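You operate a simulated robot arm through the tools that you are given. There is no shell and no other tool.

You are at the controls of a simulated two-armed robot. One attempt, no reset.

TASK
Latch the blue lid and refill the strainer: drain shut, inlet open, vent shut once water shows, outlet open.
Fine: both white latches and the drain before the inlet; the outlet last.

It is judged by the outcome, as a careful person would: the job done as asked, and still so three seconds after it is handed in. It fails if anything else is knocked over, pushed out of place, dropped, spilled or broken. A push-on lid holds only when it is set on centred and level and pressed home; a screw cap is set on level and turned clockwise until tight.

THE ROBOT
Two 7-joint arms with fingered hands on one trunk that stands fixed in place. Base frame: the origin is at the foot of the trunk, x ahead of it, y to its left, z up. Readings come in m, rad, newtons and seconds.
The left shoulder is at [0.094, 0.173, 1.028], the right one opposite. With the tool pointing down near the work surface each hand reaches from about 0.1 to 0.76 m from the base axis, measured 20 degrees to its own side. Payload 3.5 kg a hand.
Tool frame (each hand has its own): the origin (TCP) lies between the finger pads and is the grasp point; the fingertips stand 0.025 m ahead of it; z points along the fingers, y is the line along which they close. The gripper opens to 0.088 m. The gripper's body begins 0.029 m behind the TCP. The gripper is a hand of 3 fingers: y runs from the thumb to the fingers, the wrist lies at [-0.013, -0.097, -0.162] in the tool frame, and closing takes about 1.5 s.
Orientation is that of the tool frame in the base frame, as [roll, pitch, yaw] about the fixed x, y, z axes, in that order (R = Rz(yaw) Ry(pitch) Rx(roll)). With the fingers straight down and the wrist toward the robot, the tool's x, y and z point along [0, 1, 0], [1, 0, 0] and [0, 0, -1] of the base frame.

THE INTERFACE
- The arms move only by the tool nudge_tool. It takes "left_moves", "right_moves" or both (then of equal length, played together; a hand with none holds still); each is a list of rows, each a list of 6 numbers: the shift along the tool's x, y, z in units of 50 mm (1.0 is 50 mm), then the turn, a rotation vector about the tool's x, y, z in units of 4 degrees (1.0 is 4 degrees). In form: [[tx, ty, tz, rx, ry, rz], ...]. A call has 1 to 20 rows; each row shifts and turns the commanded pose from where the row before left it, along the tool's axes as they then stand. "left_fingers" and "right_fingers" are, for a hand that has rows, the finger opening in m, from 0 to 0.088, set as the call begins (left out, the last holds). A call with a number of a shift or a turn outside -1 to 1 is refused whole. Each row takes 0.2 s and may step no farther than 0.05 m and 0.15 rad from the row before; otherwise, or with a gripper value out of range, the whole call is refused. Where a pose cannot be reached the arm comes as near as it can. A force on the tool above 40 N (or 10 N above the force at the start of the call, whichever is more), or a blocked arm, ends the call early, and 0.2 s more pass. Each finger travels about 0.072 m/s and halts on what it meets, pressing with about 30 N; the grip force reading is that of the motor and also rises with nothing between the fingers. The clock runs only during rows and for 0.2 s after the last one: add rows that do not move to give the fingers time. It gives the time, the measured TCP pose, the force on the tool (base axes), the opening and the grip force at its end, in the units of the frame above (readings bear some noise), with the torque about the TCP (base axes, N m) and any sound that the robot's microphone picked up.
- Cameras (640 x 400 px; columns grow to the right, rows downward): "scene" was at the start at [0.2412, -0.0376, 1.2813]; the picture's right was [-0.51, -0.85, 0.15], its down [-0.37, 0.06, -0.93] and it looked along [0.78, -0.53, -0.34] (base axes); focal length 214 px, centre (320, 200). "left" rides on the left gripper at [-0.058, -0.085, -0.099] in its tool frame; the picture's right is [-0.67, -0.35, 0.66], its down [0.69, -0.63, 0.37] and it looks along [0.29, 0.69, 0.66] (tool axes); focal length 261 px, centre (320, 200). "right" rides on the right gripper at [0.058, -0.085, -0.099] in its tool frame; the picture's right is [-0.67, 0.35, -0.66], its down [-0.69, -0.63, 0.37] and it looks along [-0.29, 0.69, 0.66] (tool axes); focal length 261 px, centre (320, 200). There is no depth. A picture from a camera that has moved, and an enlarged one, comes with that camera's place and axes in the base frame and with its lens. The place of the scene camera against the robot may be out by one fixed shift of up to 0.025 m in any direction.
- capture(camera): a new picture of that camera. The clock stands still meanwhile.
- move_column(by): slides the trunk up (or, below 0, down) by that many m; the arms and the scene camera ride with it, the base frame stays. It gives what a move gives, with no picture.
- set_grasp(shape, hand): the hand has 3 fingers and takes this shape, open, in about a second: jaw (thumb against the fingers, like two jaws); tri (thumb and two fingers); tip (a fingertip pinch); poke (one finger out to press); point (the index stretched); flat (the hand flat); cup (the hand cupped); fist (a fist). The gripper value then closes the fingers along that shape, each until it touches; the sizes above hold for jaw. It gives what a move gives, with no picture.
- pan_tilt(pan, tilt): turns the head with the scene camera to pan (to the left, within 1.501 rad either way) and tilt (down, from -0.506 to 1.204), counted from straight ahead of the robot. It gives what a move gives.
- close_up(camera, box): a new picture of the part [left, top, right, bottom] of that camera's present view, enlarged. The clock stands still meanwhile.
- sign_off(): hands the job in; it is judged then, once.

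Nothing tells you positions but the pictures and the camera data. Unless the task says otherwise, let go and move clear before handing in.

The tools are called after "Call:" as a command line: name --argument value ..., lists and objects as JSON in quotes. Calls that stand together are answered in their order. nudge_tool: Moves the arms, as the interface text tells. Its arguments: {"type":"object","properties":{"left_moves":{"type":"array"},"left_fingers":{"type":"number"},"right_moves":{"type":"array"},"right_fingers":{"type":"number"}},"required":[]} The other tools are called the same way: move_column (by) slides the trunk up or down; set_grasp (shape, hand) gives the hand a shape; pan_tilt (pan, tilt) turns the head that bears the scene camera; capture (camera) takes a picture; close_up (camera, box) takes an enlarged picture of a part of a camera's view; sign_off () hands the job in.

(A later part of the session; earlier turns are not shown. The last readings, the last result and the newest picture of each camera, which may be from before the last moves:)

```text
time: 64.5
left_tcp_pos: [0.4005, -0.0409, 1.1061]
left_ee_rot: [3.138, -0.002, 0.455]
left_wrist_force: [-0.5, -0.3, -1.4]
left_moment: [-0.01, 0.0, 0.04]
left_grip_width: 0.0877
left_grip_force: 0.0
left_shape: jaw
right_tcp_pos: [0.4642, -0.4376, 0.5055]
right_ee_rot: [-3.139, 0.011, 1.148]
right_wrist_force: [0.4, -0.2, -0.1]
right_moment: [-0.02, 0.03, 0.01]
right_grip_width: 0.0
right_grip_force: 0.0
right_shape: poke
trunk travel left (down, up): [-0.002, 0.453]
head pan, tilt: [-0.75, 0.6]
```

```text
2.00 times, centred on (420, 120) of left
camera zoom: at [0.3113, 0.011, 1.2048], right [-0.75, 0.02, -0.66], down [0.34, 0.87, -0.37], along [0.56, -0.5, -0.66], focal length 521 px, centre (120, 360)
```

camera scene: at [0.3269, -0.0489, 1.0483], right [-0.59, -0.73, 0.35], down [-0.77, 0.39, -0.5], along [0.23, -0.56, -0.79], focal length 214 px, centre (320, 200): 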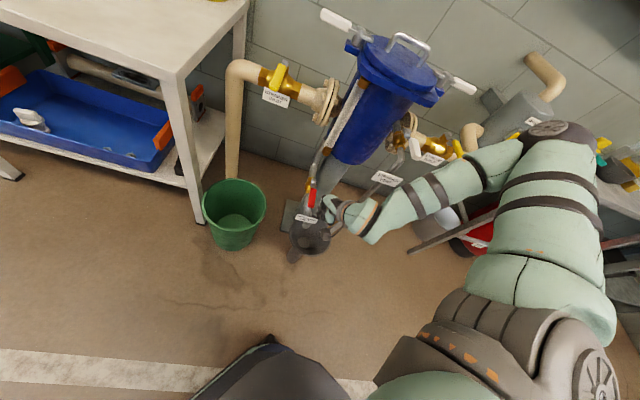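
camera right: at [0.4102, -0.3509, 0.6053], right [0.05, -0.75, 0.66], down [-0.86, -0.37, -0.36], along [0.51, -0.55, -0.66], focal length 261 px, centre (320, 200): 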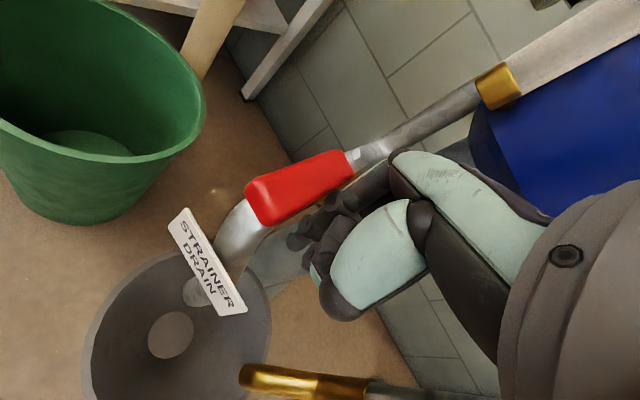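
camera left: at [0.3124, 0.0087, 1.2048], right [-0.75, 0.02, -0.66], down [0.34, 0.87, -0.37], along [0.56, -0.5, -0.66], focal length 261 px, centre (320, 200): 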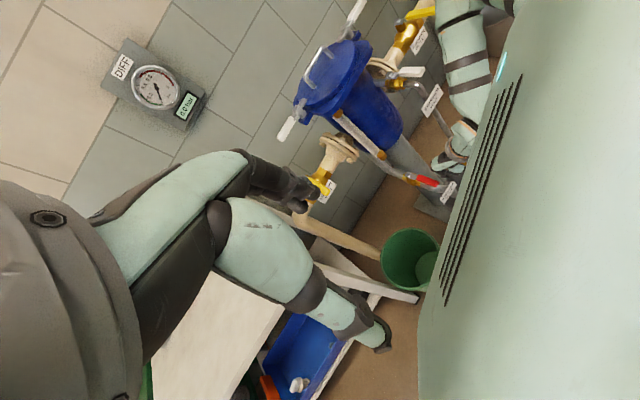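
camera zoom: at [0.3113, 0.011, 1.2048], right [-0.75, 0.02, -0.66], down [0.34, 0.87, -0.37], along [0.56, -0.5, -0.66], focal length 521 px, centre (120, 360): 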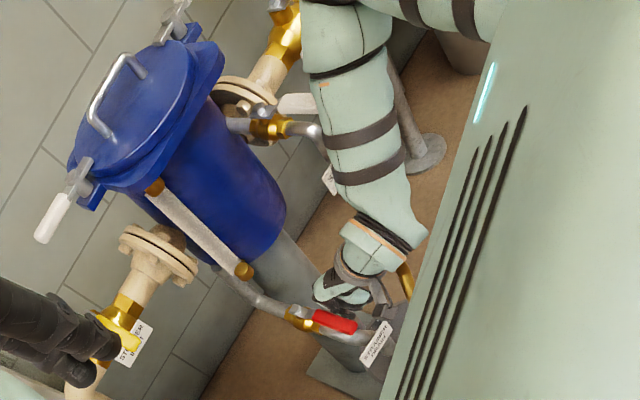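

The persistent small trunk shift suggests my forearm is resting lightly on the tip of the vent handle (pushing along its axis). I'll back off at once and tilt the fingers forward to move the wrist away.

Call:
nudge_tool --right_moves '[[0.1, -0.25, 0, 0, 0, 0], [0.1, -0.25, 0, 0, 0, 0], [0.1, -0.25, 0, 0, 0, 0], [0, 0, 0, 0, 0, 0]]'

Call:
close_up --camera "scene" --box '[360, 90, 480, 190]'

Call:
close_up --camera "left" --box '[340, 20, 500, 220]'

```text
time: 65.5
left_tcp_pos: [0.4021, -0.0433, 1.1053]
left_ee_rot: [-3.142, -0.001, 0.454]
left_wrist_force: [0.4, 0.0, 1.3]
left_moment: [-0.03, -0.02, 0.0]
left_grip_width: 0.0875
left_grip_force: 0.0
left_shape: jaw
right_tcp_pos: [0.4364, -0.4095, 0.5037]
right_ee_rot: [-3.138, 0.01, 1.15]
right_wrist_force: [0.8, -0.5, 0.8]
right_moment: [-0.01, -0.01, 0.0]
right_grip_width: 0.0001
right_grip_force: 0.0
right_shape: poke
trunk travel left (down, up): [-0.002, 0.453]
head pan, tilt: [-0.75, 0.6]
```

```text
4.00 times, centred on (420, 140) of scene
camera zoom: at [0.3281, -0.049, 1.0476], right [-0.59, -0.73, 0.35], down [-0.78, 0.39, -0.5], along [0.23, -0.56, -0.79], focal length 858 px, centre (-80, 440)
```

zoom: 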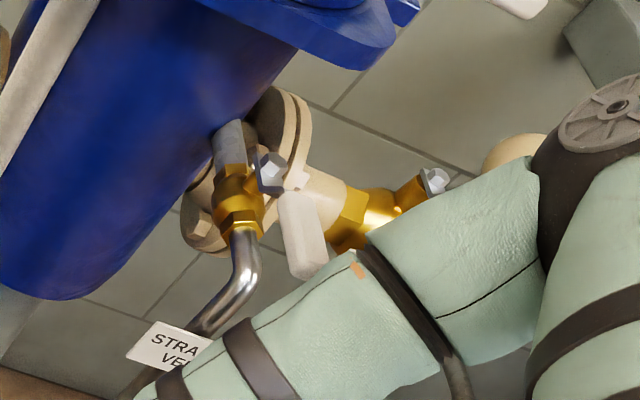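

```text
2.00 times, centred on (420, 120) of left
camera zoom: at [0.3141, 0.0085, 1.2039], right [-0.75, 0.02, -0.66], down [0.34, 0.87, -0.37], along [0.56, -0.5, -0.66], focal length 521 px, centre (120, 360)
```

zoom: 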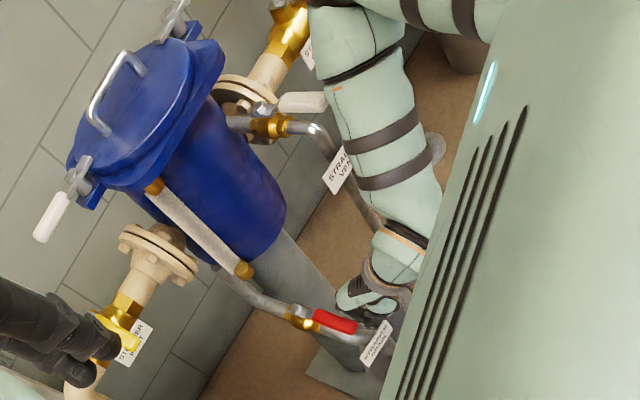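

Confirmed: the trunk returned and the vent handle is visible and still along its pipe. Now I'll tilt the fingers forward here and see if the arm accepts it.

Call:
nudge_tool --right_moves '[[0, 0, 0, -1, 0, 0], [0, 0, 0, -1, 0, 0], [0, 0, 0, -1, 0, 0], [0, 0, 0, -1, 0, 0]]'

Call:
close_up --camera "scene" --box '[260, 80, 460, 270]'

Call:
close_up --camera "left" --box '[340, 20, 500, 220]'

Call:
capture --camera "right"

```text
time: 66.5
left_tcp_pos: [0.4021, -0.0432, 1.1047]
left_ee_rot: [3.14, -0.001, 0.456]
left_wrist_force: [-0.2, 0.1, 0.1]
left_moment: [0.0, 0.0, 0.0]
left_grip_width: 0.0876
left_grip_force: 0.1
left_shape: jaw
right_tcp_pos: [0.4461, -0.4172, 0.5316]
right_ee_rot: [2.869, 0.012, 1.15]
right_wrist_force: [0.0, -0.6, -0.4]
right_moment: [-0.03, -0.02, 0.0]
right_grip_width: 0.0001
right_grip_force: 0.1
right_shape: poke
right hand out of reach, approached as far as the arm can: row 3, 4
trunk travel left (down, up): [-0.002, 0.453]
head pan, tilt: [-0.75, 0.6]
```

```text
2.11 times, centred on (360, 175) of scene
camera zoom: at [0.3279, -0.049, 1.0477], right [-0.59, -0.73, 0.35], down [-0.78, 0.39, -0.5], along [0.23, -0.56, -0.79], focal length 452 px, centre (236, 253)
```

zoom: 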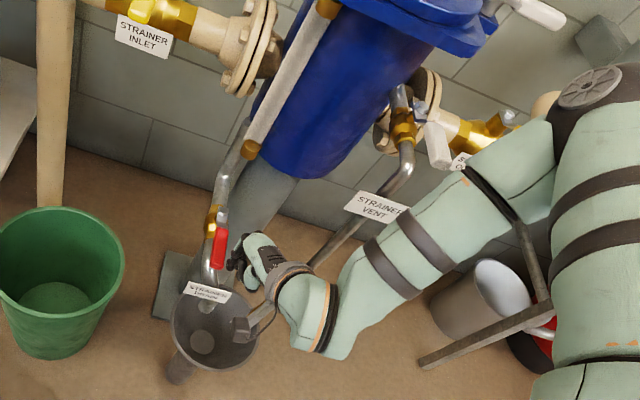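

```text
2.00 times, centred on (420, 120) of left
camera zoom: at [0.3138, 0.0085, 1.204], right [-0.75, 0.02, -0.66], down [0.34, 0.87, -0.37], along [0.56, -0.5, -0.66], focal length 521 px, centre (120, 360)
```

zoom: 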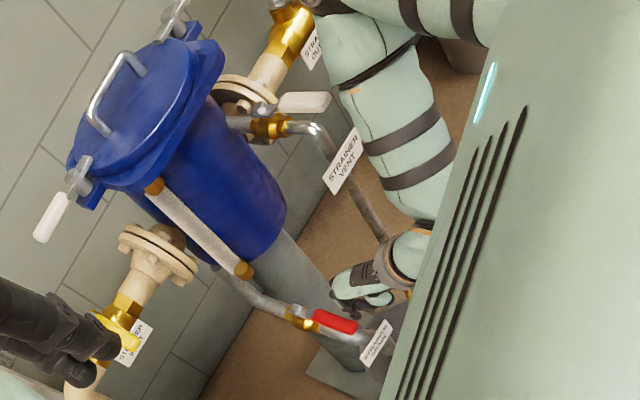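

```text
taken
camera right: at [0.3704, -0.3197, 0.604], right [-0.12, -0.67, 0.73], down [-0.75, -0.42, -0.51], along [0.65, -0.61, -0.45], focal length 261 px, centre (320, 200)
```

right: 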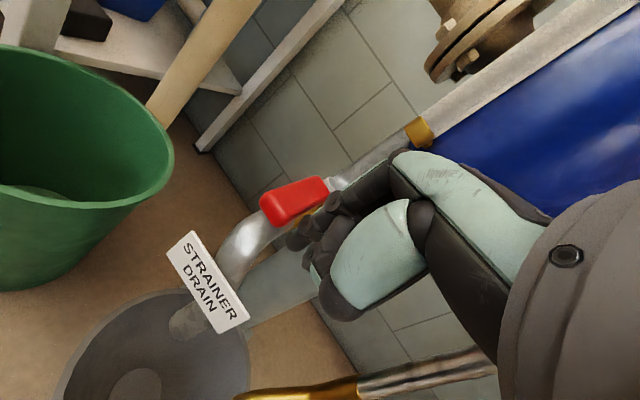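

The tilt raises the hand too much. Better idea: in the jaw shape with the fingers spread, the finger pads stand about 4 cm ahead of the TCP, so I can reach the lever with the forearm further back. I'll level, back off and switch to jaw.

Call:
nudge_tool --right_moves '[[0, -0.3, 0, 1, 0, 0], [0, -0.3, 0, 1, 0, 0], [0, -0.3, 0, 1, 0, 0], [0, -0.3, 0, 0.9, 0, 0], [-0.3, 0, 0, 0, 0, 0]]'

Call:
set_grasp --hand "right" --shape "jaw"

Call:
nudge_tool --right_moves '[[0, 0, 0, 0, 0, 0], [0, 0, 0, 0, 0, 0]]' --right_fingers 0.075

Call:
capture --camera "right"

Call:
close_up --camera "scene" --box '[260, 80, 460, 270]'

```text
time: 67.8
left_tcp_pos: [0.4016, -0.0432, 1.1049]
left_ee_rot: [3.141, 0.001, 0.454]
left_wrist_force: [-0.4, -0.5, -0.7]
left_moment: [0.01, 0.02, 0.0]
left_grip_width: 0.0876
left_grip_force: 0.1
left_shape: jaw
right_tcp_pos: [0.386, -0.4076, 0.5215]
right_ee_rot: [3.141, 0.01, 1.15]
right_wrist_force: [0.1, -0.2, -0.8]
right_moment: [-0.02, 0.01, 0.02]
right_grip_width: 0.0001
right_grip_force: 0.0
right_shape: poke
trunk travel left (down, up): [-0.002, 0.453]
head pan, tilt: [-0.75, 0.6]
```

```text
time: 68.7
left_tcp_pos: [0.4026, -0.0427, 1.1039]
left_ee_rot: [3.141, 0.0, 0.453]
left_wrist_force: [0.2, 0.1, -0.9]
left_moment: [-0.01, 0.01, -0.02]
left_grip_width: 0.0877
left_grip_force: 0.0
left_shape: jaw
right_tcp_pos: [0.3847, -0.407, 0.5211]
right_ee_rot: [3.141, 0.01, 1.149]
right_wrist_force: [0.4, 0.5, 0.6]
right_moment: [0.0, -0.01, 0.01]
right_grip_width: 0.088
right_grip_force: 0.0
right_shape: jaw
trunk travel left (down, up): [-0.002, 0.453]
head pan, tilt: [-0.75, 0.6]
```

```text
time: 69.2
left_tcp_pos: [0.4026, -0.0432, 1.1062]
left_ee_rot: [3.14, 0.001, 0.452]
left_wrist_force: [-0.7, 0.1, 0.1]
left_moment: [0.01, -0.03, -0.02]
left_grip_width: 0.0876
left_grip_force: 0.0
left_shape: jaw
right_tcp_pos: [0.3862, -0.4065, 0.5217]
right_ee_rot: [3.14, 0.011, 1.15]
right_wrist_force: [0.3, -0.2, 0.4]
right_moment: [-0.01, 0.0, 0.0]
right_grip_width: 0.0751
right_grip_force: 0.1
right_shape: jaw
trunk travel left (down, up): [-0.002, 0.453]
head pan, tilt: [-0.75, 0.6]
```

```text
taken
camera right: at [0.3324, -0.3195, 0.6205], right [0.05, -0.75, 0.66], down [-0.86, -0.37, -0.36], along [0.52, -0.55, -0.66], focal length 261 px, centre (320, 200)
```

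right: 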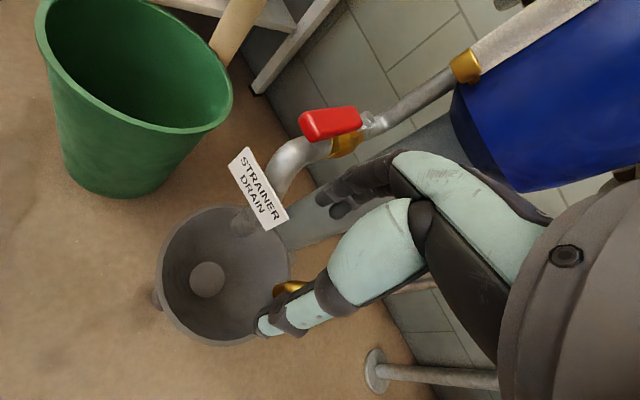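

```text
2.11 times, centred on (360, 175) of scene
camera zoom: at [0.3281, -0.049, 1.0476], right [-0.59, -0.73, 0.35], down [-0.78, 0.39, -0.5], along [0.23, -0.56, -0.79], focal length 452 px, centre (236, 253)
```

zoom: 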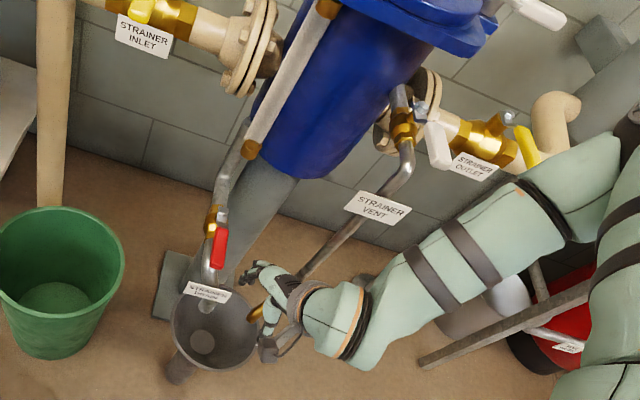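

Good, the fingers now lead by about 4 cm. I'll move forward and down so the finger pads come alongside the right of the lever.

Call:
nudge_tool --right_moves '[[0, 0, 0.19, 0, 0, 0], [0, 0, 0.19, 0, 0, 0], [-0.037, 0.39, 0, 0, 0, 0], [-0.037, 0.39, 0, 0, 0, 0], [0, 0, 0, 0, 0, 0]]'

Call:
capture --camera "right"

Call:
close_up --camera "scene" --box '[260, 80, 460, 270]'

Call:
close_up --camera "left" --box '[340, 20, 500, 220]'

```text
time: 70.5
left_tcp_pos: [0.4028, -0.0425, 1.1056]
left_ee_rot: [3.139, -0.001, 0.451]
left_wrist_force: [0.2, 0.2, -0.6]
left_moment: [0.02, 0.02, -0.03]
left_grip_width: 0.0877
left_grip_force: 0.0
left_shape: jaw
right_tcp_pos: [0.4174, -0.4275, 0.5013]
right_ee_rot: [3.141, 0.011, 1.149]
right_wrist_force: [-0.5, 0.1, 0.0]
right_moment: [0.03, -0.01, -0.01]
right_grip_width: 0.0756
right_grip_force: 0.1
right_shape: jaw
trunk travel left (down, up): [-0.002, 0.453]
head pan, tilt: [-0.75, 0.6]
```

```text
taken
camera right: at [0.3649, -0.34, 0.6008], right [0.05, -0.75, 0.66], down [-0.86, -0.37, -0.36], along [0.52, -0.55, -0.66], focal length 261 px, centre (320, 200)
```

right: 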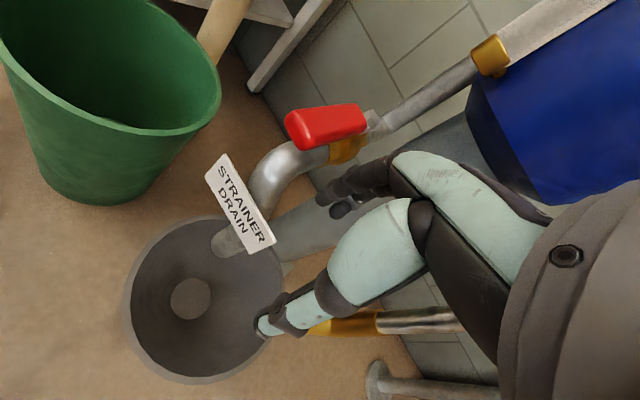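

```text
2.11 times, centred on (360, 175) of scene
camera zoom: at [0.328, -0.049, 1.0477], right [-0.59, -0.73, 0.35], down [-0.78, 0.39, -0.5], along [0.23, -0.56, -0.79], focal length 452 px, centre (236, 253)
```

zoom: 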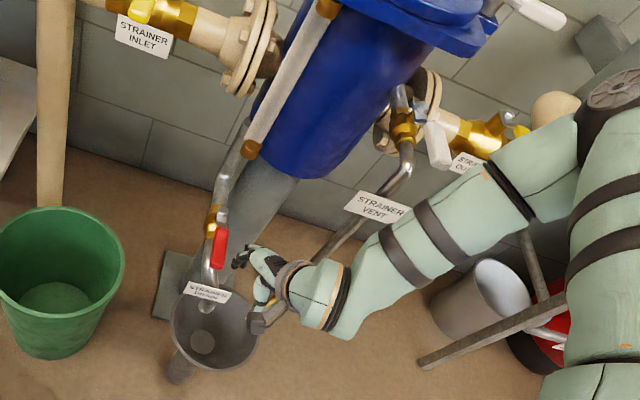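

```text
2.00 times, centred on (420, 120) of left
camera zoom: at [0.314, 0.0085, 1.204], right [-0.75, 0.02, -0.66], down [0.34, 0.87, -0.37], along [0.56, -0.5, -0.66], focal length 521 px, centre (120, 360)
```

zoom: 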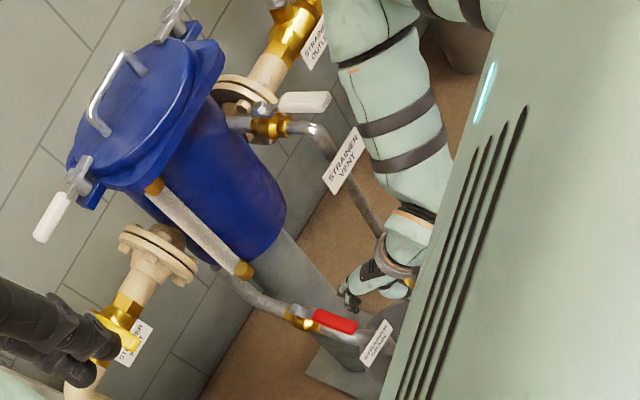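

The forearm now clears the vent handle and the fingers are just right of the red lever. I'll push gently left (clockwise from above) and check that the lever gives.

Call:
nudge_tool --right_moves '[[0.11, 0.02, 0, 0, 0, 0], [0.11, 0.02, 0, 0, 0, 0], [0.11, 0.02, 0, 0, 0, 0], [0.11, 0.02, 0, 0, 0, 0]]'

Call:
capture --camera "right"

Call:
close_up --camera "left" --box '[400, 130, 480, 220]'

```text
time: 71.5
left_tcp_pos: [0.403, -0.0423, 1.1053]
left_ee_rot: [3.138, 0.001, 0.454]
left_wrist_force: [0.6, 0.0, 1.0]
left_moment: [0.0, 0.0, 0.04]
left_grip_width: 0.0877
left_grip_force: 0.0
left_shape: jaw
right_tcp_pos: [0.4298, -0.4084, 0.5018]
right_ee_rot: [3.14, 0.012, 1.148]
right_wrist_force: [-2.5, -1.4, 0.6]
right_moment: [-0.06, -0.01, -0.05]
right_grip_width: 0.0754
right_grip_force: 0.1
right_shape: jaw
trunk travel left (down, up): [-0.002, 0.453]
head pan, tilt: [-0.75, 0.6]
```

```text
taken
camera right: at [0.3773, -0.3216, 0.6], right [0.05, -0.75, 0.66], down [-0.86, -0.37, -0.36], along [0.52, -0.55, -0.66], focal length 261 px, centre (320, 200)
```

right: 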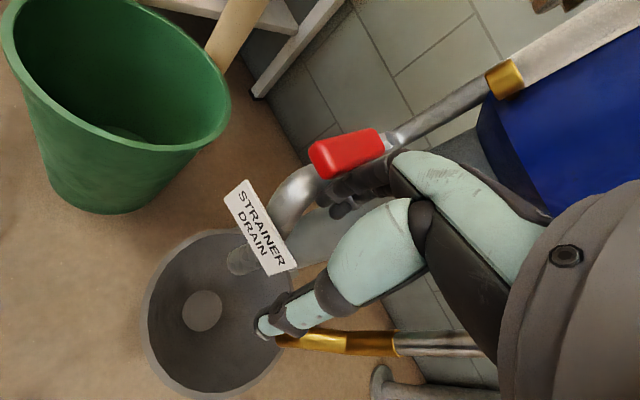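

```text
4.44 times, centred on (440, 175) of left
camera zoom: at [0.3138, 0.0084, 1.204], right [-0.75, 0.02, -0.66], down [0.34, 0.87, -0.37], along [0.56, -0.5, -0.66], focal length 1158 px, centre (-213, 311)
```

zoom: 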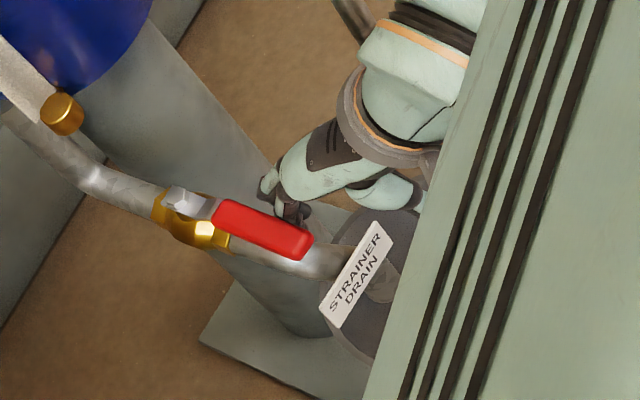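

Contact made at about 3 N. Continuing the push gently.

Call:
nudge_tool --right_moves '[[0.11, 0.02, 0, 0, 0, 0], [0.11, 0.02, 0, 0, 0, 0], [0.11, 0.02, 0, 0, 0, 0]]'

Call:
close_up --camera "left" --box '[400, 130, 480, 220]'

Call:
capture --camera "right"

```text
time: 72.3
left_tcp_pos: [0.3998, -0.0401, 1.1068]
left_ee_rot: [3.14, -0.002, 0.456]
left_wrist_force: [-0.4, -0.2, -0.6]
left_moment: [-0.04, -0.04, 0.01]
left_grip_width: 0.0874
left_grip_force: 0.1
left_shape: jaw
right_tcp_pos: [0.4369, -0.3999, 0.5023]
right_ee_rot: [3.137, 0.022, 1.138]
right_wrist_force: [-19.4, -21.2, 18.4]
right_moment: [-0.88, -0.34, -1.26]
right_grip_width: 0.0747
right_grip_force: 0.2
right_shape: jaw
trunk travel left (down, up): [-0.002, 0.453]
head pan, tilt: [-0.75, 0.6]
stopped in row 3 (right hand): the force on the tool passed its limit at 45 N (the readings are from after the stop); the commanded pose is now the measured one
```

```text
4.44 times, centred on (440, 175) of left
camera zoom: at [0.3109, 0.0105, 1.2053], right [-0.75, 0.02, -0.66], down [0.34, 0.87, -0.37], along [0.56, -0.5, -0.66], focal length 1158 px, centre (-213, 311)
```

zoom: 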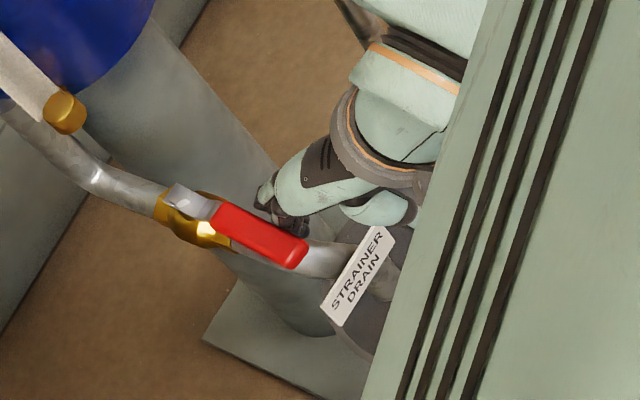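

```text
taken
camera right: at [0.3847, -0.3104, 0.6002], right [0.04, -0.74, 0.67], down [-0.86, -0.37, -0.35], along [0.51, -0.56, -0.65], focal length 261 px, centre (320, 200)
```

right: 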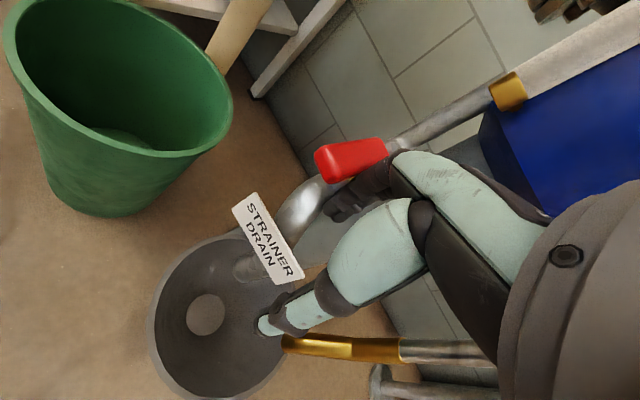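

The lever resisted at 45 N without moving, so leftward is its end stop; it must close the other way, to the right. I'll release, back out, and come around to the left side of the lever.

Call:
nudge_tool --right_moves '[[-0.225, -0.08, 0, 0, 0, 0], [0.1, -0.563, 0, 0, 0, 0], [0.2, -0.563, 0, 0, 0, 0], [0.5, 0.1, 0, 0, 0, 0], [0.5, 0.1, 0, 0, 0, 0], [0.5, 0.1, 0, 0, 0, 0]]' --right_fingers 0.088

Call:
capture --camera "right"

Call:
close_up --camera "scene" --box '[220, 80, 420, 270]'

```text
time: 73.7
left_tcp_pos: [0.4034, -0.0412, 1.1038]
left_ee_rot: [3.139, 0.0, 0.456]
left_wrist_force: [1.0, 0.3, 1.1]
left_moment: [-0.03, 0.01, -0.01]
left_grip_width: 0.0878
left_grip_force: 0.0
left_shape: jaw
right_tcp_pos: [0.4318, -0.3067, 0.499]
right_ee_rot: [-3.139, 0.02, 1.145]
right_wrist_force: [-0.3, 0.4, -0.2]
right_moment: [0.0, 0.01, 0.01]
right_grip_width: 0.0879
right_grip_force: 0.1
right_shape: jaw
trunk travel left (down, up): [-0.002, 0.453]
head pan, tilt: [-0.75, 0.6]
```

```text
taken
camera right: at [0.3794, -0.2186, 0.5975], right [0.05, -0.74, 0.67], down [-0.86, -0.37, -0.35], along [0.51, -0.56, -0.66], focal length 261 px, centre (320, 200)
```

right: 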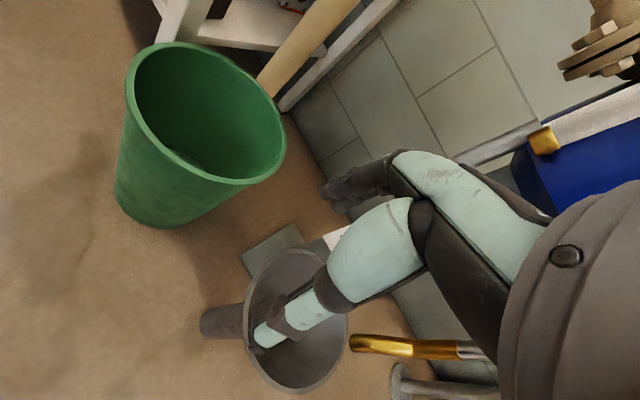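

```text
2.11 times, centred on (320, 175) of scene
camera zoom: at [0.3284, -0.0488, 1.0475], right [-0.59, -0.73, 0.35], down [-0.78, 0.39, -0.5], along [0.23, -0.56, -0.79], focal length 452 px, centre (320, 253)
```

zoom: 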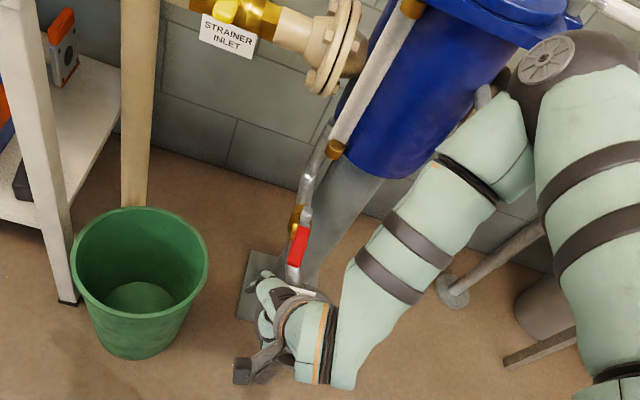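

I'm clear in front, left of the lever. Now I'll turn the hand a bit and tilt it forward 8°, checking that the arm accepts it.

Call:
nudge_tool --right_moves '[[0, 0, 0, 0, 0, 1], [0, 0, 0, 0, 0, 1], [0, 0, 0, -1, 0, 0], [0, 0, 0, -1, 0, 0], [0, 0, 0, 0, 0, 0]]'

Call:
close_up --camera "left" --box '[320, 0, 520, 240]'

```text
time: 74.9
left_tcp_pos: [0.4024, -0.042, 1.1045]
left_ee_rot: [3.14, -0.001, 0.455]
left_wrist_force: [0.0, 0.1, 0.5]
left_moment: [-0.01, 0.05, 0.01]
left_grip_width: 0.0878
left_grip_force: 0.0
left_shape: jaw
right_tcp_pos: [0.466, -0.3335, 0.5377]
right_ee_rot: [3.0, 0.019, 1.003]
right_wrist_force: [0.1, 0.1, -0.8]
right_moment: [-0.01, -0.03, 0.0]
right_grip_width: 0.088
right_grip_force: 0.1
right_shape: jaw
right hand out of reach, approached as far as the arm can: row 1, 2, 3, 4
trunk travel left (down, up): [-0.002, 0.453]
head pan, tilt: [-0.75, 0.6]
```

```text
1.67 times, centred on (420, 120) of left
camera zoom: at [0.3144, 0.0092, 1.2039], right [-0.75, 0.02, -0.66], down [0.34, 0.87, -0.37], along [0.56, -0.5, -0.66], focal length 434 px, centre (153, 333)
```

zoom: 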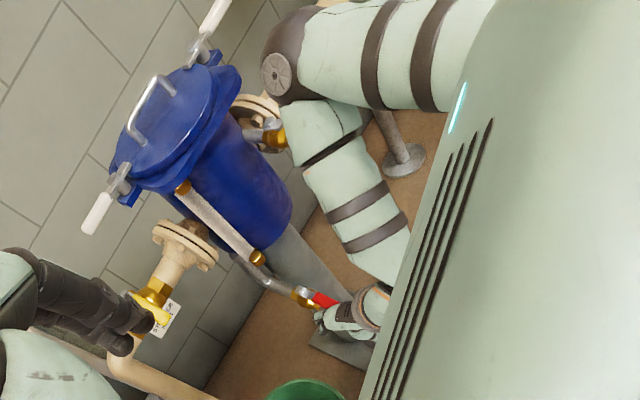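

It was clipped again here close-in, but the fingers are left of the lever and clear. Reach improves further out, so I'll move forward and down in small steps.

Call:
nudge_tool --right_moves '[[-0.05, 0.15, 0.12, 0, 0, 0], [-0.05, 0.15, 0.2, 0, 0, 0], [-0.05, 0.1, 0.25, 0, 0, 0]]'

Call:
capture --camera "right"

Call:
close_up --camera "scene" --box '[220, 80, 420, 270]'

Call:
close_up --camera "left" --box '[360, 100, 480, 220]'

```text
time: 75.7
left_tcp_pos: [0.4041, -0.0417, 1.1044]
left_ee_rot: [3.141, -0.001, 0.455]
left_wrist_force: [0.6, 0.7, 0.2]
left_moment: [0.0, 0.03, 0.02]
left_grip_width: 0.088
left_grip_force: 0.0
left_shape: jaw
right_tcp_pos: [0.4816, -0.3525, 0.5122]
right_ee_rot: [3.003, 0.019, 1.006]
right_wrist_force: [-0.1, 0.6, -0.2]
right_moment: [0.03, 0.0, 0.02]
right_grip_width: 0.0878
right_grip_force: 0.0
right_shape: jaw
trunk travel left (down, up): [-0.002, 0.453]
head pan, tilt: [-0.75, 0.6]
```

```text
taken
camera right: at [0.4312, -0.251, 0.5982], right [-0.14, -0.69, 0.71], down [-0.86, -0.28, -0.43], along [0.5, -0.67, -0.55], focal length 261 px, centre (320, 200)
```

right: 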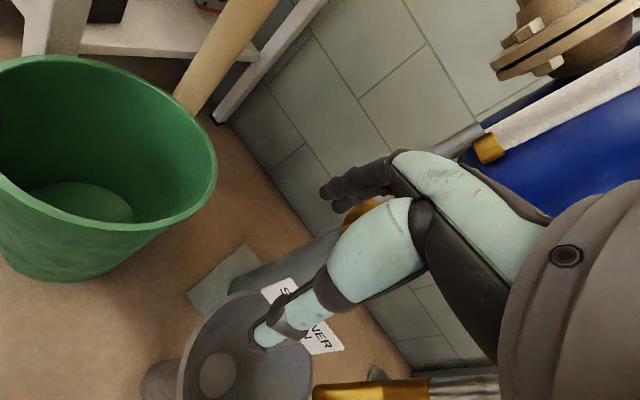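

```text
2.11 times, centred on (320, 175) of scene
camera zoom: at [0.3283, -0.0491, 1.0475], right [-0.59, -0.73, 0.35], down [-0.78, 0.39, -0.5], along [0.23, -0.56, -0.79], focal length 452 px, centre (320, 253)
```

zoom: 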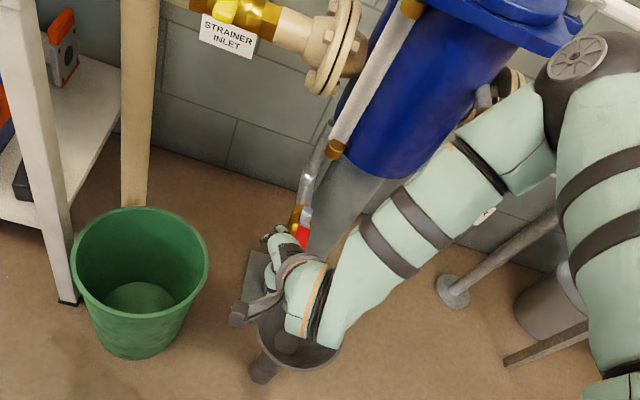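

```text
3.33 times, centred on (420, 160) of left
camera zoom: at [0.3145, 0.0091, 1.2038], right [-0.76, 0.02, -0.66], down [0.34, 0.87, -0.37], along [0.56, -0.5, -0.66], focal length 869 px, centre (-13, 333)
```

zoom: 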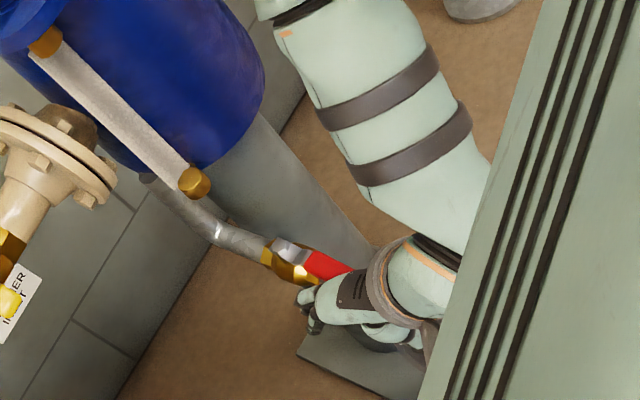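

No reach limit now, and the fingers are left of the lever. I'll drop a few millimetres and push gently to the right.

Call:
nudge_tool --right_moves '[[0, -0.022, 0.16, 0, 0, 0], [-0.131, -0.028, 0, 0, 0, 0], [-0.131, -0.028, 0, 0, 0, 0], [-0.131, -0.028, 0, 0, 0, 0], [-0.131, -0.028, 0, 0, 0, 0], [-0.131, -0.028, 0, 0, 0, 0]]'

Call:
close_up --camera "scene" --box '[220, 80, 420, 270]'

Call:
close_up --camera "left" --box '[360, 100, 480, 220]'

Call:
capture --camera "right"

```text
time: 77.1
left_tcp_pos: [0.4028, -0.0416, 1.1055]
left_ee_rot: [3.14, 0.0, 0.456]
left_wrist_force: [-0.3, 0.5, -0.2]
left_moment: [0.0, 0.01, -0.01]
left_grip_width: 0.0876
left_grip_force: 0.1
left_shape: jaw
right_tcp_pos: [0.4644, -0.3805, 0.5118]
right_ee_rot: [3.001, 0.019, 1.006]
right_wrist_force: [2.4, 6.8, -0.6]
right_moment: [-0.06, 0.02, 0.38]
right_grip_width: 0.0878
right_grip_force: 0.2
right_shape: jaw
right hand out of reach, approached as far as the arm can: row 1, 5
trunk travel left (down, up): [-0.002, 0.453]
head pan, tilt: [-0.75, 0.6]
```

```text
2.11 times, centred on (320, 175) of scene
camera zoom: at [0.3284, -0.0483, 1.0476], right [-0.59, -0.73, 0.35], down [-0.78, 0.38, -0.5], along [0.23, -0.56, -0.79], focal length 452 px, centre (320, 253)
```

zoom: 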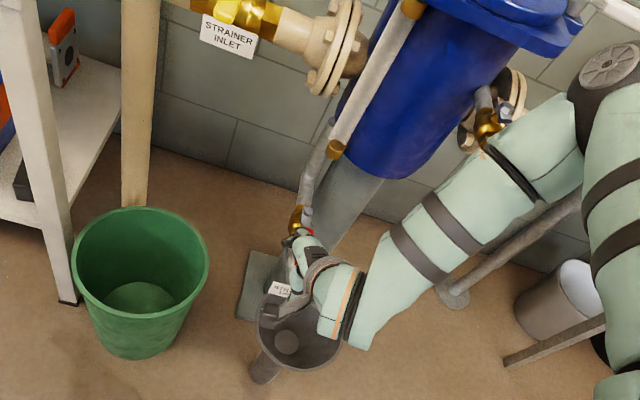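

```text
3.33 times, centred on (420, 160) of left
camera zoom: at [0.3146, 0.01, 1.2038], right [-0.76, 0.02, -0.66], down [0.34, 0.87, -0.37], along [0.56, -0.5, -0.66], focal length 869 px, centre (-13, 333)
```

zoom: 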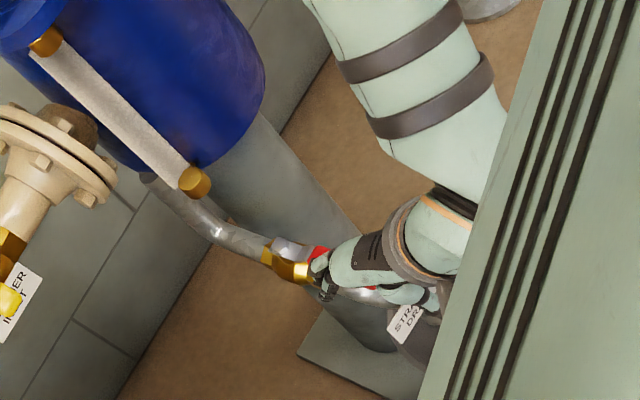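

```text
taken
camera right: at [0.4132, -0.2781, 0.5984], right [-0.14, -0.69, 0.71], down [-0.85, -0.28, -0.44], along [0.5, -0.67, -0.55], focal length 261 px, centre (320, 200)
```

right: 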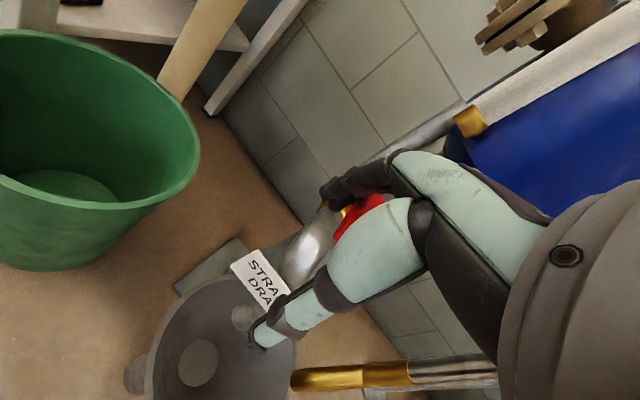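

Contact at about 7 N on the right-hand push. Continuing slowly to see if the lever gives this way.

Call:
nudge_tool --right_moves '[[-0.1, -0.02, 0, 0, 0, 0], [-0.1, -0.02, 0, 0, 0, 0]]'

Call:
close_up --camera "left" --box '[400, 160, 460, 220]'

Call:
close_up --camera "right" --box '[240, 150, 420, 300]'

```text
time: 77.7
left_tcp_pos: [0.4043, -0.0394, 1.1039]
left_ee_rot: [3.138, 0.003, 0.456]
left_wrist_force: [-0.3, -1.0, 0.2]
left_moment: [0.0, -0.03, -0.05]
left_grip_width: 0.0878
left_grip_force: 0.0
left_shape: jaw
right_tcp_pos: [0.4592, -0.3856, 0.5126]
right_ee_rot: [3.002, 0.019, 1.011]
right_wrist_force: [18.6, 22.6, -2.8]
right_moment: [-0.16, 0.42, 1.5]
right_grip_width: 0.0878
right_grip_force: 0.0
right_shape: jaw
trunk travel left (down, up): [-0.002, 0.453]
head pan, tilt: [-0.75, 0.6]
```

```text
6.67 times, centred on (430, 190) of left
camera zoom: at [0.3165, 0.0113, 1.2032], right [-0.76, 0.02, -0.65], down [0.34, 0.87, -0.37], along [0.56, -0.5, -0.66], focal length 1738 px, centre (-413, 267)
```

zoom: 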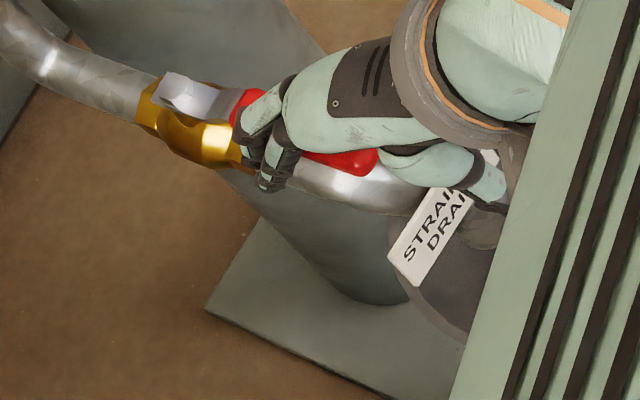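

```text
2.67 times, centred on (330, 225) of right
camera zoom: at [0.4071, -0.2846, 0.599], right [-0.13, -0.69, 0.71], down [-0.85, -0.28, -0.44], along [0.5, -0.67, -0.55], focal length 695 px, centre (293, 133)
```

zoom: 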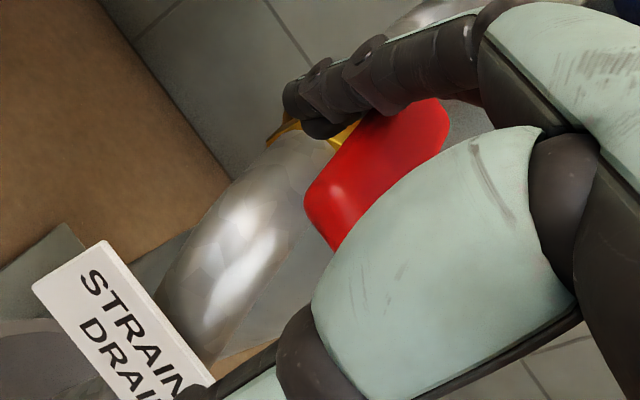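

No movement at 29 N this way either, while the earlier left push also lifted my fingers, so they may have been bearing on the pipe rather than the lever. I'll go back to the right side and try again higher, close to the lever tip for better leverage.

Call:
nudge_tool --right_moves '[[0.234, 0.05, 0.007, 0, 0, 0], [0.149, -0.677, -0.095, 0, 0, 0], [0.149, -0.677, -0.095, 0, 0, 0], [-0.7, -0.15, -0.02, 0, 0, 0], [-0.7, -0.15, -0.02, 0, 0, 0]]'

Call:
nudge_tool --right_moves '[[0, 0, 0, 0, 0, -1], [0, 0, 0, 1, 0, 0], [0, 0, 0, 1, 0, 0], [0, 0, 0, 0, 0, -1], [0, 0, 0, 0, 0, 0]]' --right_fingers 0.075

Call:
capture --camera "right"

Call:
close_up --camera "left" --box '[360, 100, 480, 220]'

```text
time: 78.9
left_tcp_pos: [0.401, -0.0419, 1.1051]
left_ee_rot: [3.14, 0.0, 0.456]
left_wrist_force: [-0.2, -0.1, 0.3]
left_moment: [0.01, 0.0, 0.04]
left_grip_width: 0.0878
left_grip_force: 0.1
left_shape: jaw
right_tcp_pos: [0.3855, -0.4045, 0.5457]
right_ee_rot: [2.998, 0.018, 1.004]
right_wrist_force: [0.1, -0.9, -0.6]
right_moment: [0.0, 0.06, 0.03]
right_grip_width: 0.0879
right_grip_force: 0.0
right_shape: jaw
right hand out of reach, approached as far as the arm can: row 2, 3
trunk travel left (down, up): [-0.002, 0.453]
head pan, tilt: [-0.75, 0.6]
```

```text
time: 80.1
left_tcp_pos: [0.4028, -0.042, 1.1045]
left_ee_rot: [3.142, 0.0, 0.456]
left_wrist_force: [-0.2, -0.9, 0.0]
left_moment: [0.01, 0.01, -0.03]
left_grip_width: 0.0879
left_grip_force: 0.1
left_shape: jaw
right_tcp_pos: [0.3875, -0.4042, 0.546]
right_ee_rot: [-3.14, 0.027, 1.144]
right_wrist_force: [-0.2, -0.6, -0.3]
right_moment: [0.0, 0.02, -0.01]
right_grip_width: 0.0751
right_grip_force: 0.0
right_shape: jaw
trunk travel left (down, up): [-0.002, 0.453]
head pan, tilt: [-0.75, 0.6]
```

```text
taken
camera right: at [0.3353, -0.3136, 0.6446], right [0.05, -0.74, 0.67], down [-0.86, -0.37, -0.35], along [0.51, -0.56, -0.65], focal length 261 px, centre (320, 200)
```

right: 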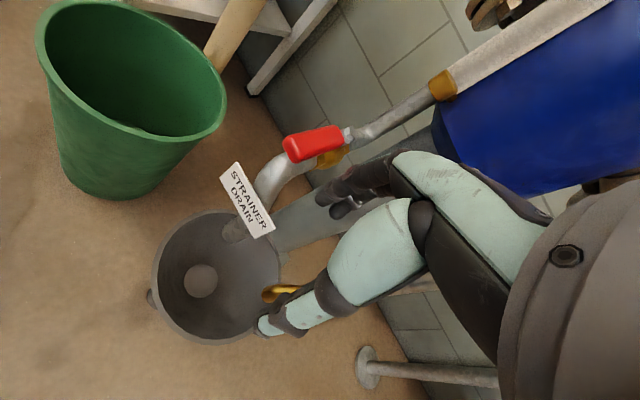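

```text
3.33 times, centred on (420, 160) of left
camera zoom: at [0.3144, 0.0092, 1.2039], right [-0.75, 0.02, -0.66], down [0.34, 0.87, -0.37], along [0.56, -0.5, -0.66], focal length 869 px, centre (-13, 333)
```

zoom: 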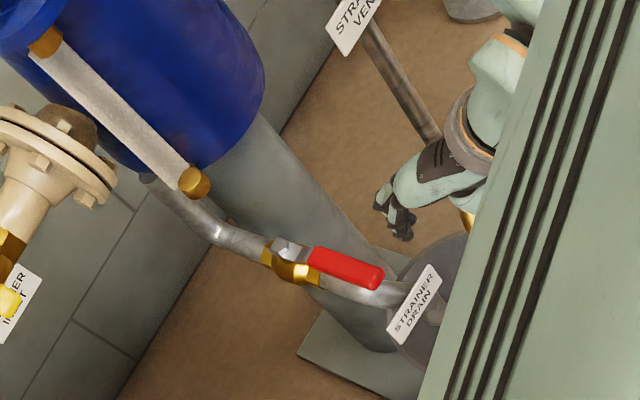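

I'm back on the right. I'll take a close look at the drain valve before pushing again.

Call:
close_up --camera "right" --box '[240, 90, 400, 190]'

Call:
close_up --camera "left" --box '[400, 150, 480, 220]'

Call:
close_up --camera "scene" --box '[270, 150, 350, 240]'

```text
4.00 times, centred on (320, 140) of right
camera zoom: at [0.3353, -0.3136, 0.6446], right [0.05, -0.74, 0.67], down [-0.86, -0.37, -0.35], along [0.51, -0.56, -0.65], focal length 1043 px, centre (320, 440)
```

zoom: 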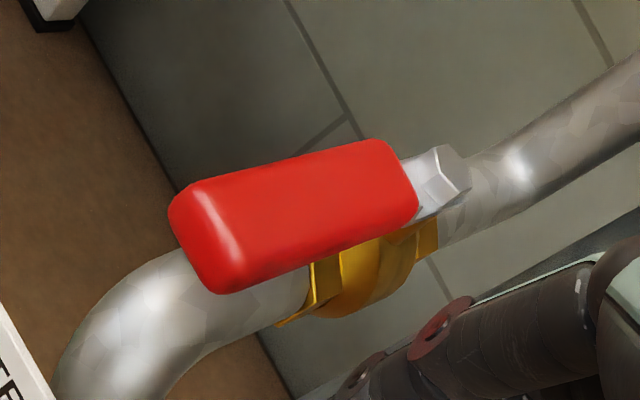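

```text
5.71 times, centred on (440, 185) of left
camera zoom: at [0.3144, 0.0092, 1.2039], right [-0.75, 0.02, -0.66], down [0.34, 0.87, -0.37], along [0.56, -0.5, -0.66], focal length 1489 px, centre (-366, 286)
```

zoom: 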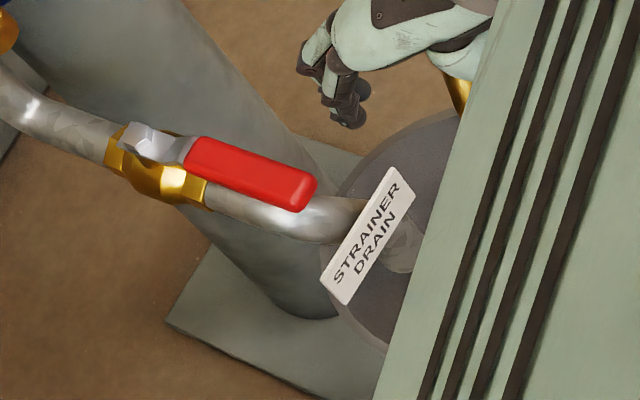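

```text
4.44 times, centred on (310, 195) of scene
camera zoom: at [0.3282, -0.049, 1.0476], right [-0.59, -0.73, 0.35], down [-0.78, 0.39, -0.5], along [0.23, -0.56, -0.79], focal length 953 px, centre (364, 222)
```

zoom: 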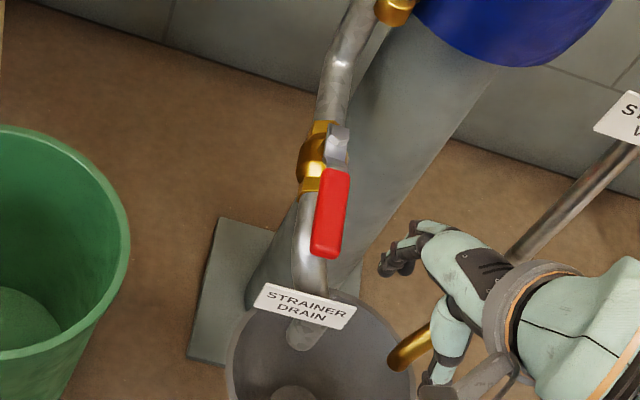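

I'll come back alongside the lever from the right with the fingertips a bit higher than before, to bear on the lever only.

Call:
nudge_tool --right_moves '[[-0.026, 0.225, 0.2, 0, 0, 0], [-0.026, 0.225, 0.2, 0, 0, 0], [-0.026, 0.226, 0.2, 0, 0, 0]]'

Call:
nudge_tool --right_moves '[[0.1, 0.035, 0, 0, 0, 0], [0.1, 0.035, 0, 0, 0, 0], [0.1, 0.035, 0, 0, 0, 0], [0.1, 0.035, 0, 0, 0, 0]]'

Call:
close_up --camera "scene" --box '[270, 150, 350, 240]'

Call:
close_up --camera "right" --box '[240, 90, 400, 190]'

```text
time: 80.9
left_tcp_pos: [0.4025, -0.0417, 1.1049]
left_ee_rot: [-3.14, -0.001, 0.456]
left_wrist_force: [0.8, 0.6, 0.5]
left_moment: [-0.01, -0.01, 0.02]
left_grip_width: 0.0876
left_grip_force: 0.1
left_shape: jaw
right_tcp_pos: [0.417, -0.4223, 0.5168]
right_ee_rot: [3.141, 0.029, 1.143]
right_wrist_force: [0.1, -0.5, 0.1]
right_moment: [0.03, 0.01, 0.02]
right_grip_width: 0.0752
right_grip_force: 0.1
right_shape: jaw
trunk travel left (down, up): [-0.002, 0.453]
head pan, tilt: [-0.75, 0.6]
```

```text
time: 81.9
left_tcp_pos: [0.4028, -0.0422, 1.1042]
left_ee_rot: [3.14, 0.0, 0.456]
left_wrist_force: [1.0, 0.1, 0.0]
left_moment: [-0.01, 0.01, 0.0]
left_grip_width: 0.0877
left_grip_force: 0.0
left_shape: jaw
right_tcp_pos: [0.4335, -0.4061, 0.5161]
right_ee_rot: [-3.14, 0.028, 1.141]
right_wrist_force: [-1.1, -0.2, -0.3]
right_moment: [-0.01, 0.04, -0.07]
right_grip_width: 0.0751
right_grip_force: 0.1
right_shape: jaw
trunk travel left (down, up): [-0.002, 0.453]
head pan, tilt: [-0.75, 0.6]
```

```text
4.44 times, centred on (310, 195) of scene
camera zoom: at [0.3281, -0.0492, 1.0476], right [-0.59, -0.73, 0.35], down [-0.78, 0.39, -0.5], along [0.23, -0.56, -0.79], focal length 953 px, centre (364, 222)
```

zoom: 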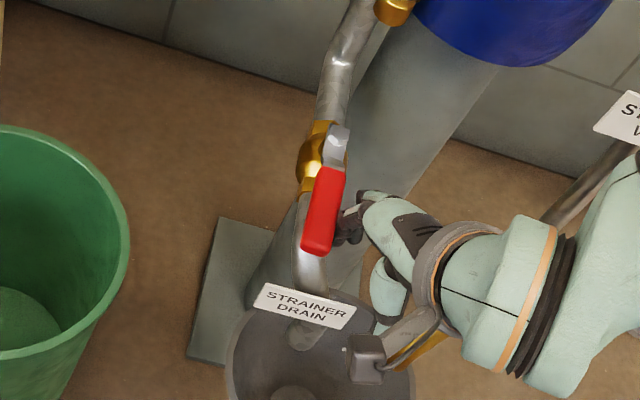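

```text
4.00 times, centred on (320, 140) of right
camera zoom: at [0.3798, -0.3159, 0.6147], right [0.05, -0.74, 0.67], down [-0.86, -0.37, -0.35], along [0.5, -0.56, -0.65], focal length 1043 px, centre (320, 440)
```

zoom: 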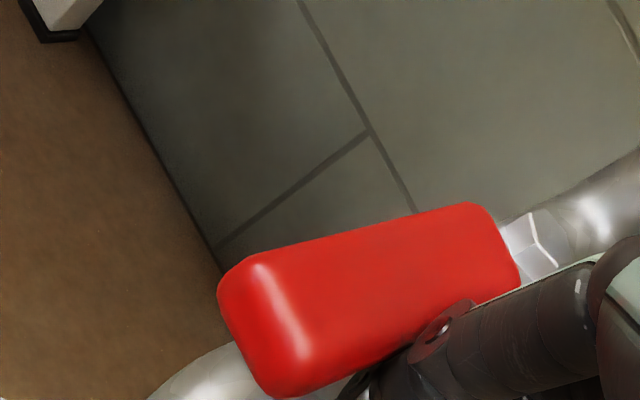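

The lever moves left easily with only about 1 N; earlier my fingers were catching the pipe. So clockwise does close it. I'll continue along the arc.

Call:
nudge_tool --right_moves '[[0.106, 0.026, 0, 0, 0, 0], [0.106, 0.026, 0, 0, 0, 0], [0.106, 0.026, 0, 0, 0, 0], [0.106, 0.026, 0, 0, 0, 0], [0.106, 0.026, 0, 0, 0, 0], [0.106, 0.026, 0, 0, 0, 0], [0.097, 0.084, 0, 0, 0, 0], [0.097, 0.084, 0, 0, 0, 0], [0.097, 0.084, 0, 0, 0, 0]]'

Call:
close_up --camera "scene" --box '[260, 140, 360, 240]'

Call:
capture --camera "right"

```text
time: 83.9
left_tcp_pos: [0.4026, -0.0421, 1.1056]
left_ee_rot: [3.139, 0.0, 0.455]
left_wrist_force: [-0.3, 0.0, 0.1]
left_moment: [0.02, 0.05, 0.0]
left_grip_width: 0.0877
left_grip_force: 0.0
left_shape: jaw
right_tcp_pos: [0.471, -0.3725, 0.5128]
right_ee_rot: [3.141, 0.028, 1.143]
right_wrist_force: [-0.8, -0.7, 1.0]
right_moment: [-0.02, -0.04, -0.09]
right_grip_width: 0.0749
right_grip_force: 0.0
right_shape: jaw
trunk travel left (down, up): [-0.002, 0.453]
head pan, tilt: [-0.75, 0.6]
```

```text
4.00 times, centred on (310, 190) of scene
camera zoom: at [0.3279, -0.049, 1.0477], right [-0.59, -0.73, 0.35], down [-0.78, 0.39, -0.5], along [0.23, -0.56, -0.79], focal length 858 px, centre (360, 240)
```

zoom: 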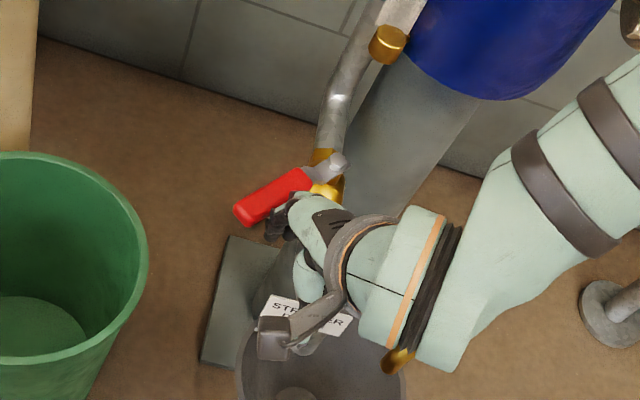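

```text
taken
camera right: at [0.4182, -0.2822, 0.6114], right [0.05, -0.74, 0.67], down [-0.86, -0.37, -0.35], along [0.51, -0.56, -0.65], focal length 261 px, centre (320, 200)
```

right: 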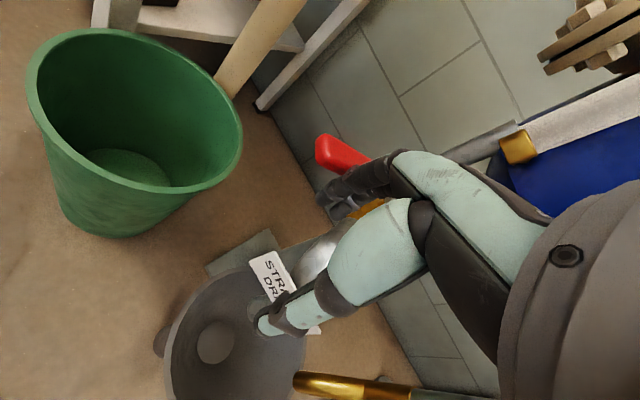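

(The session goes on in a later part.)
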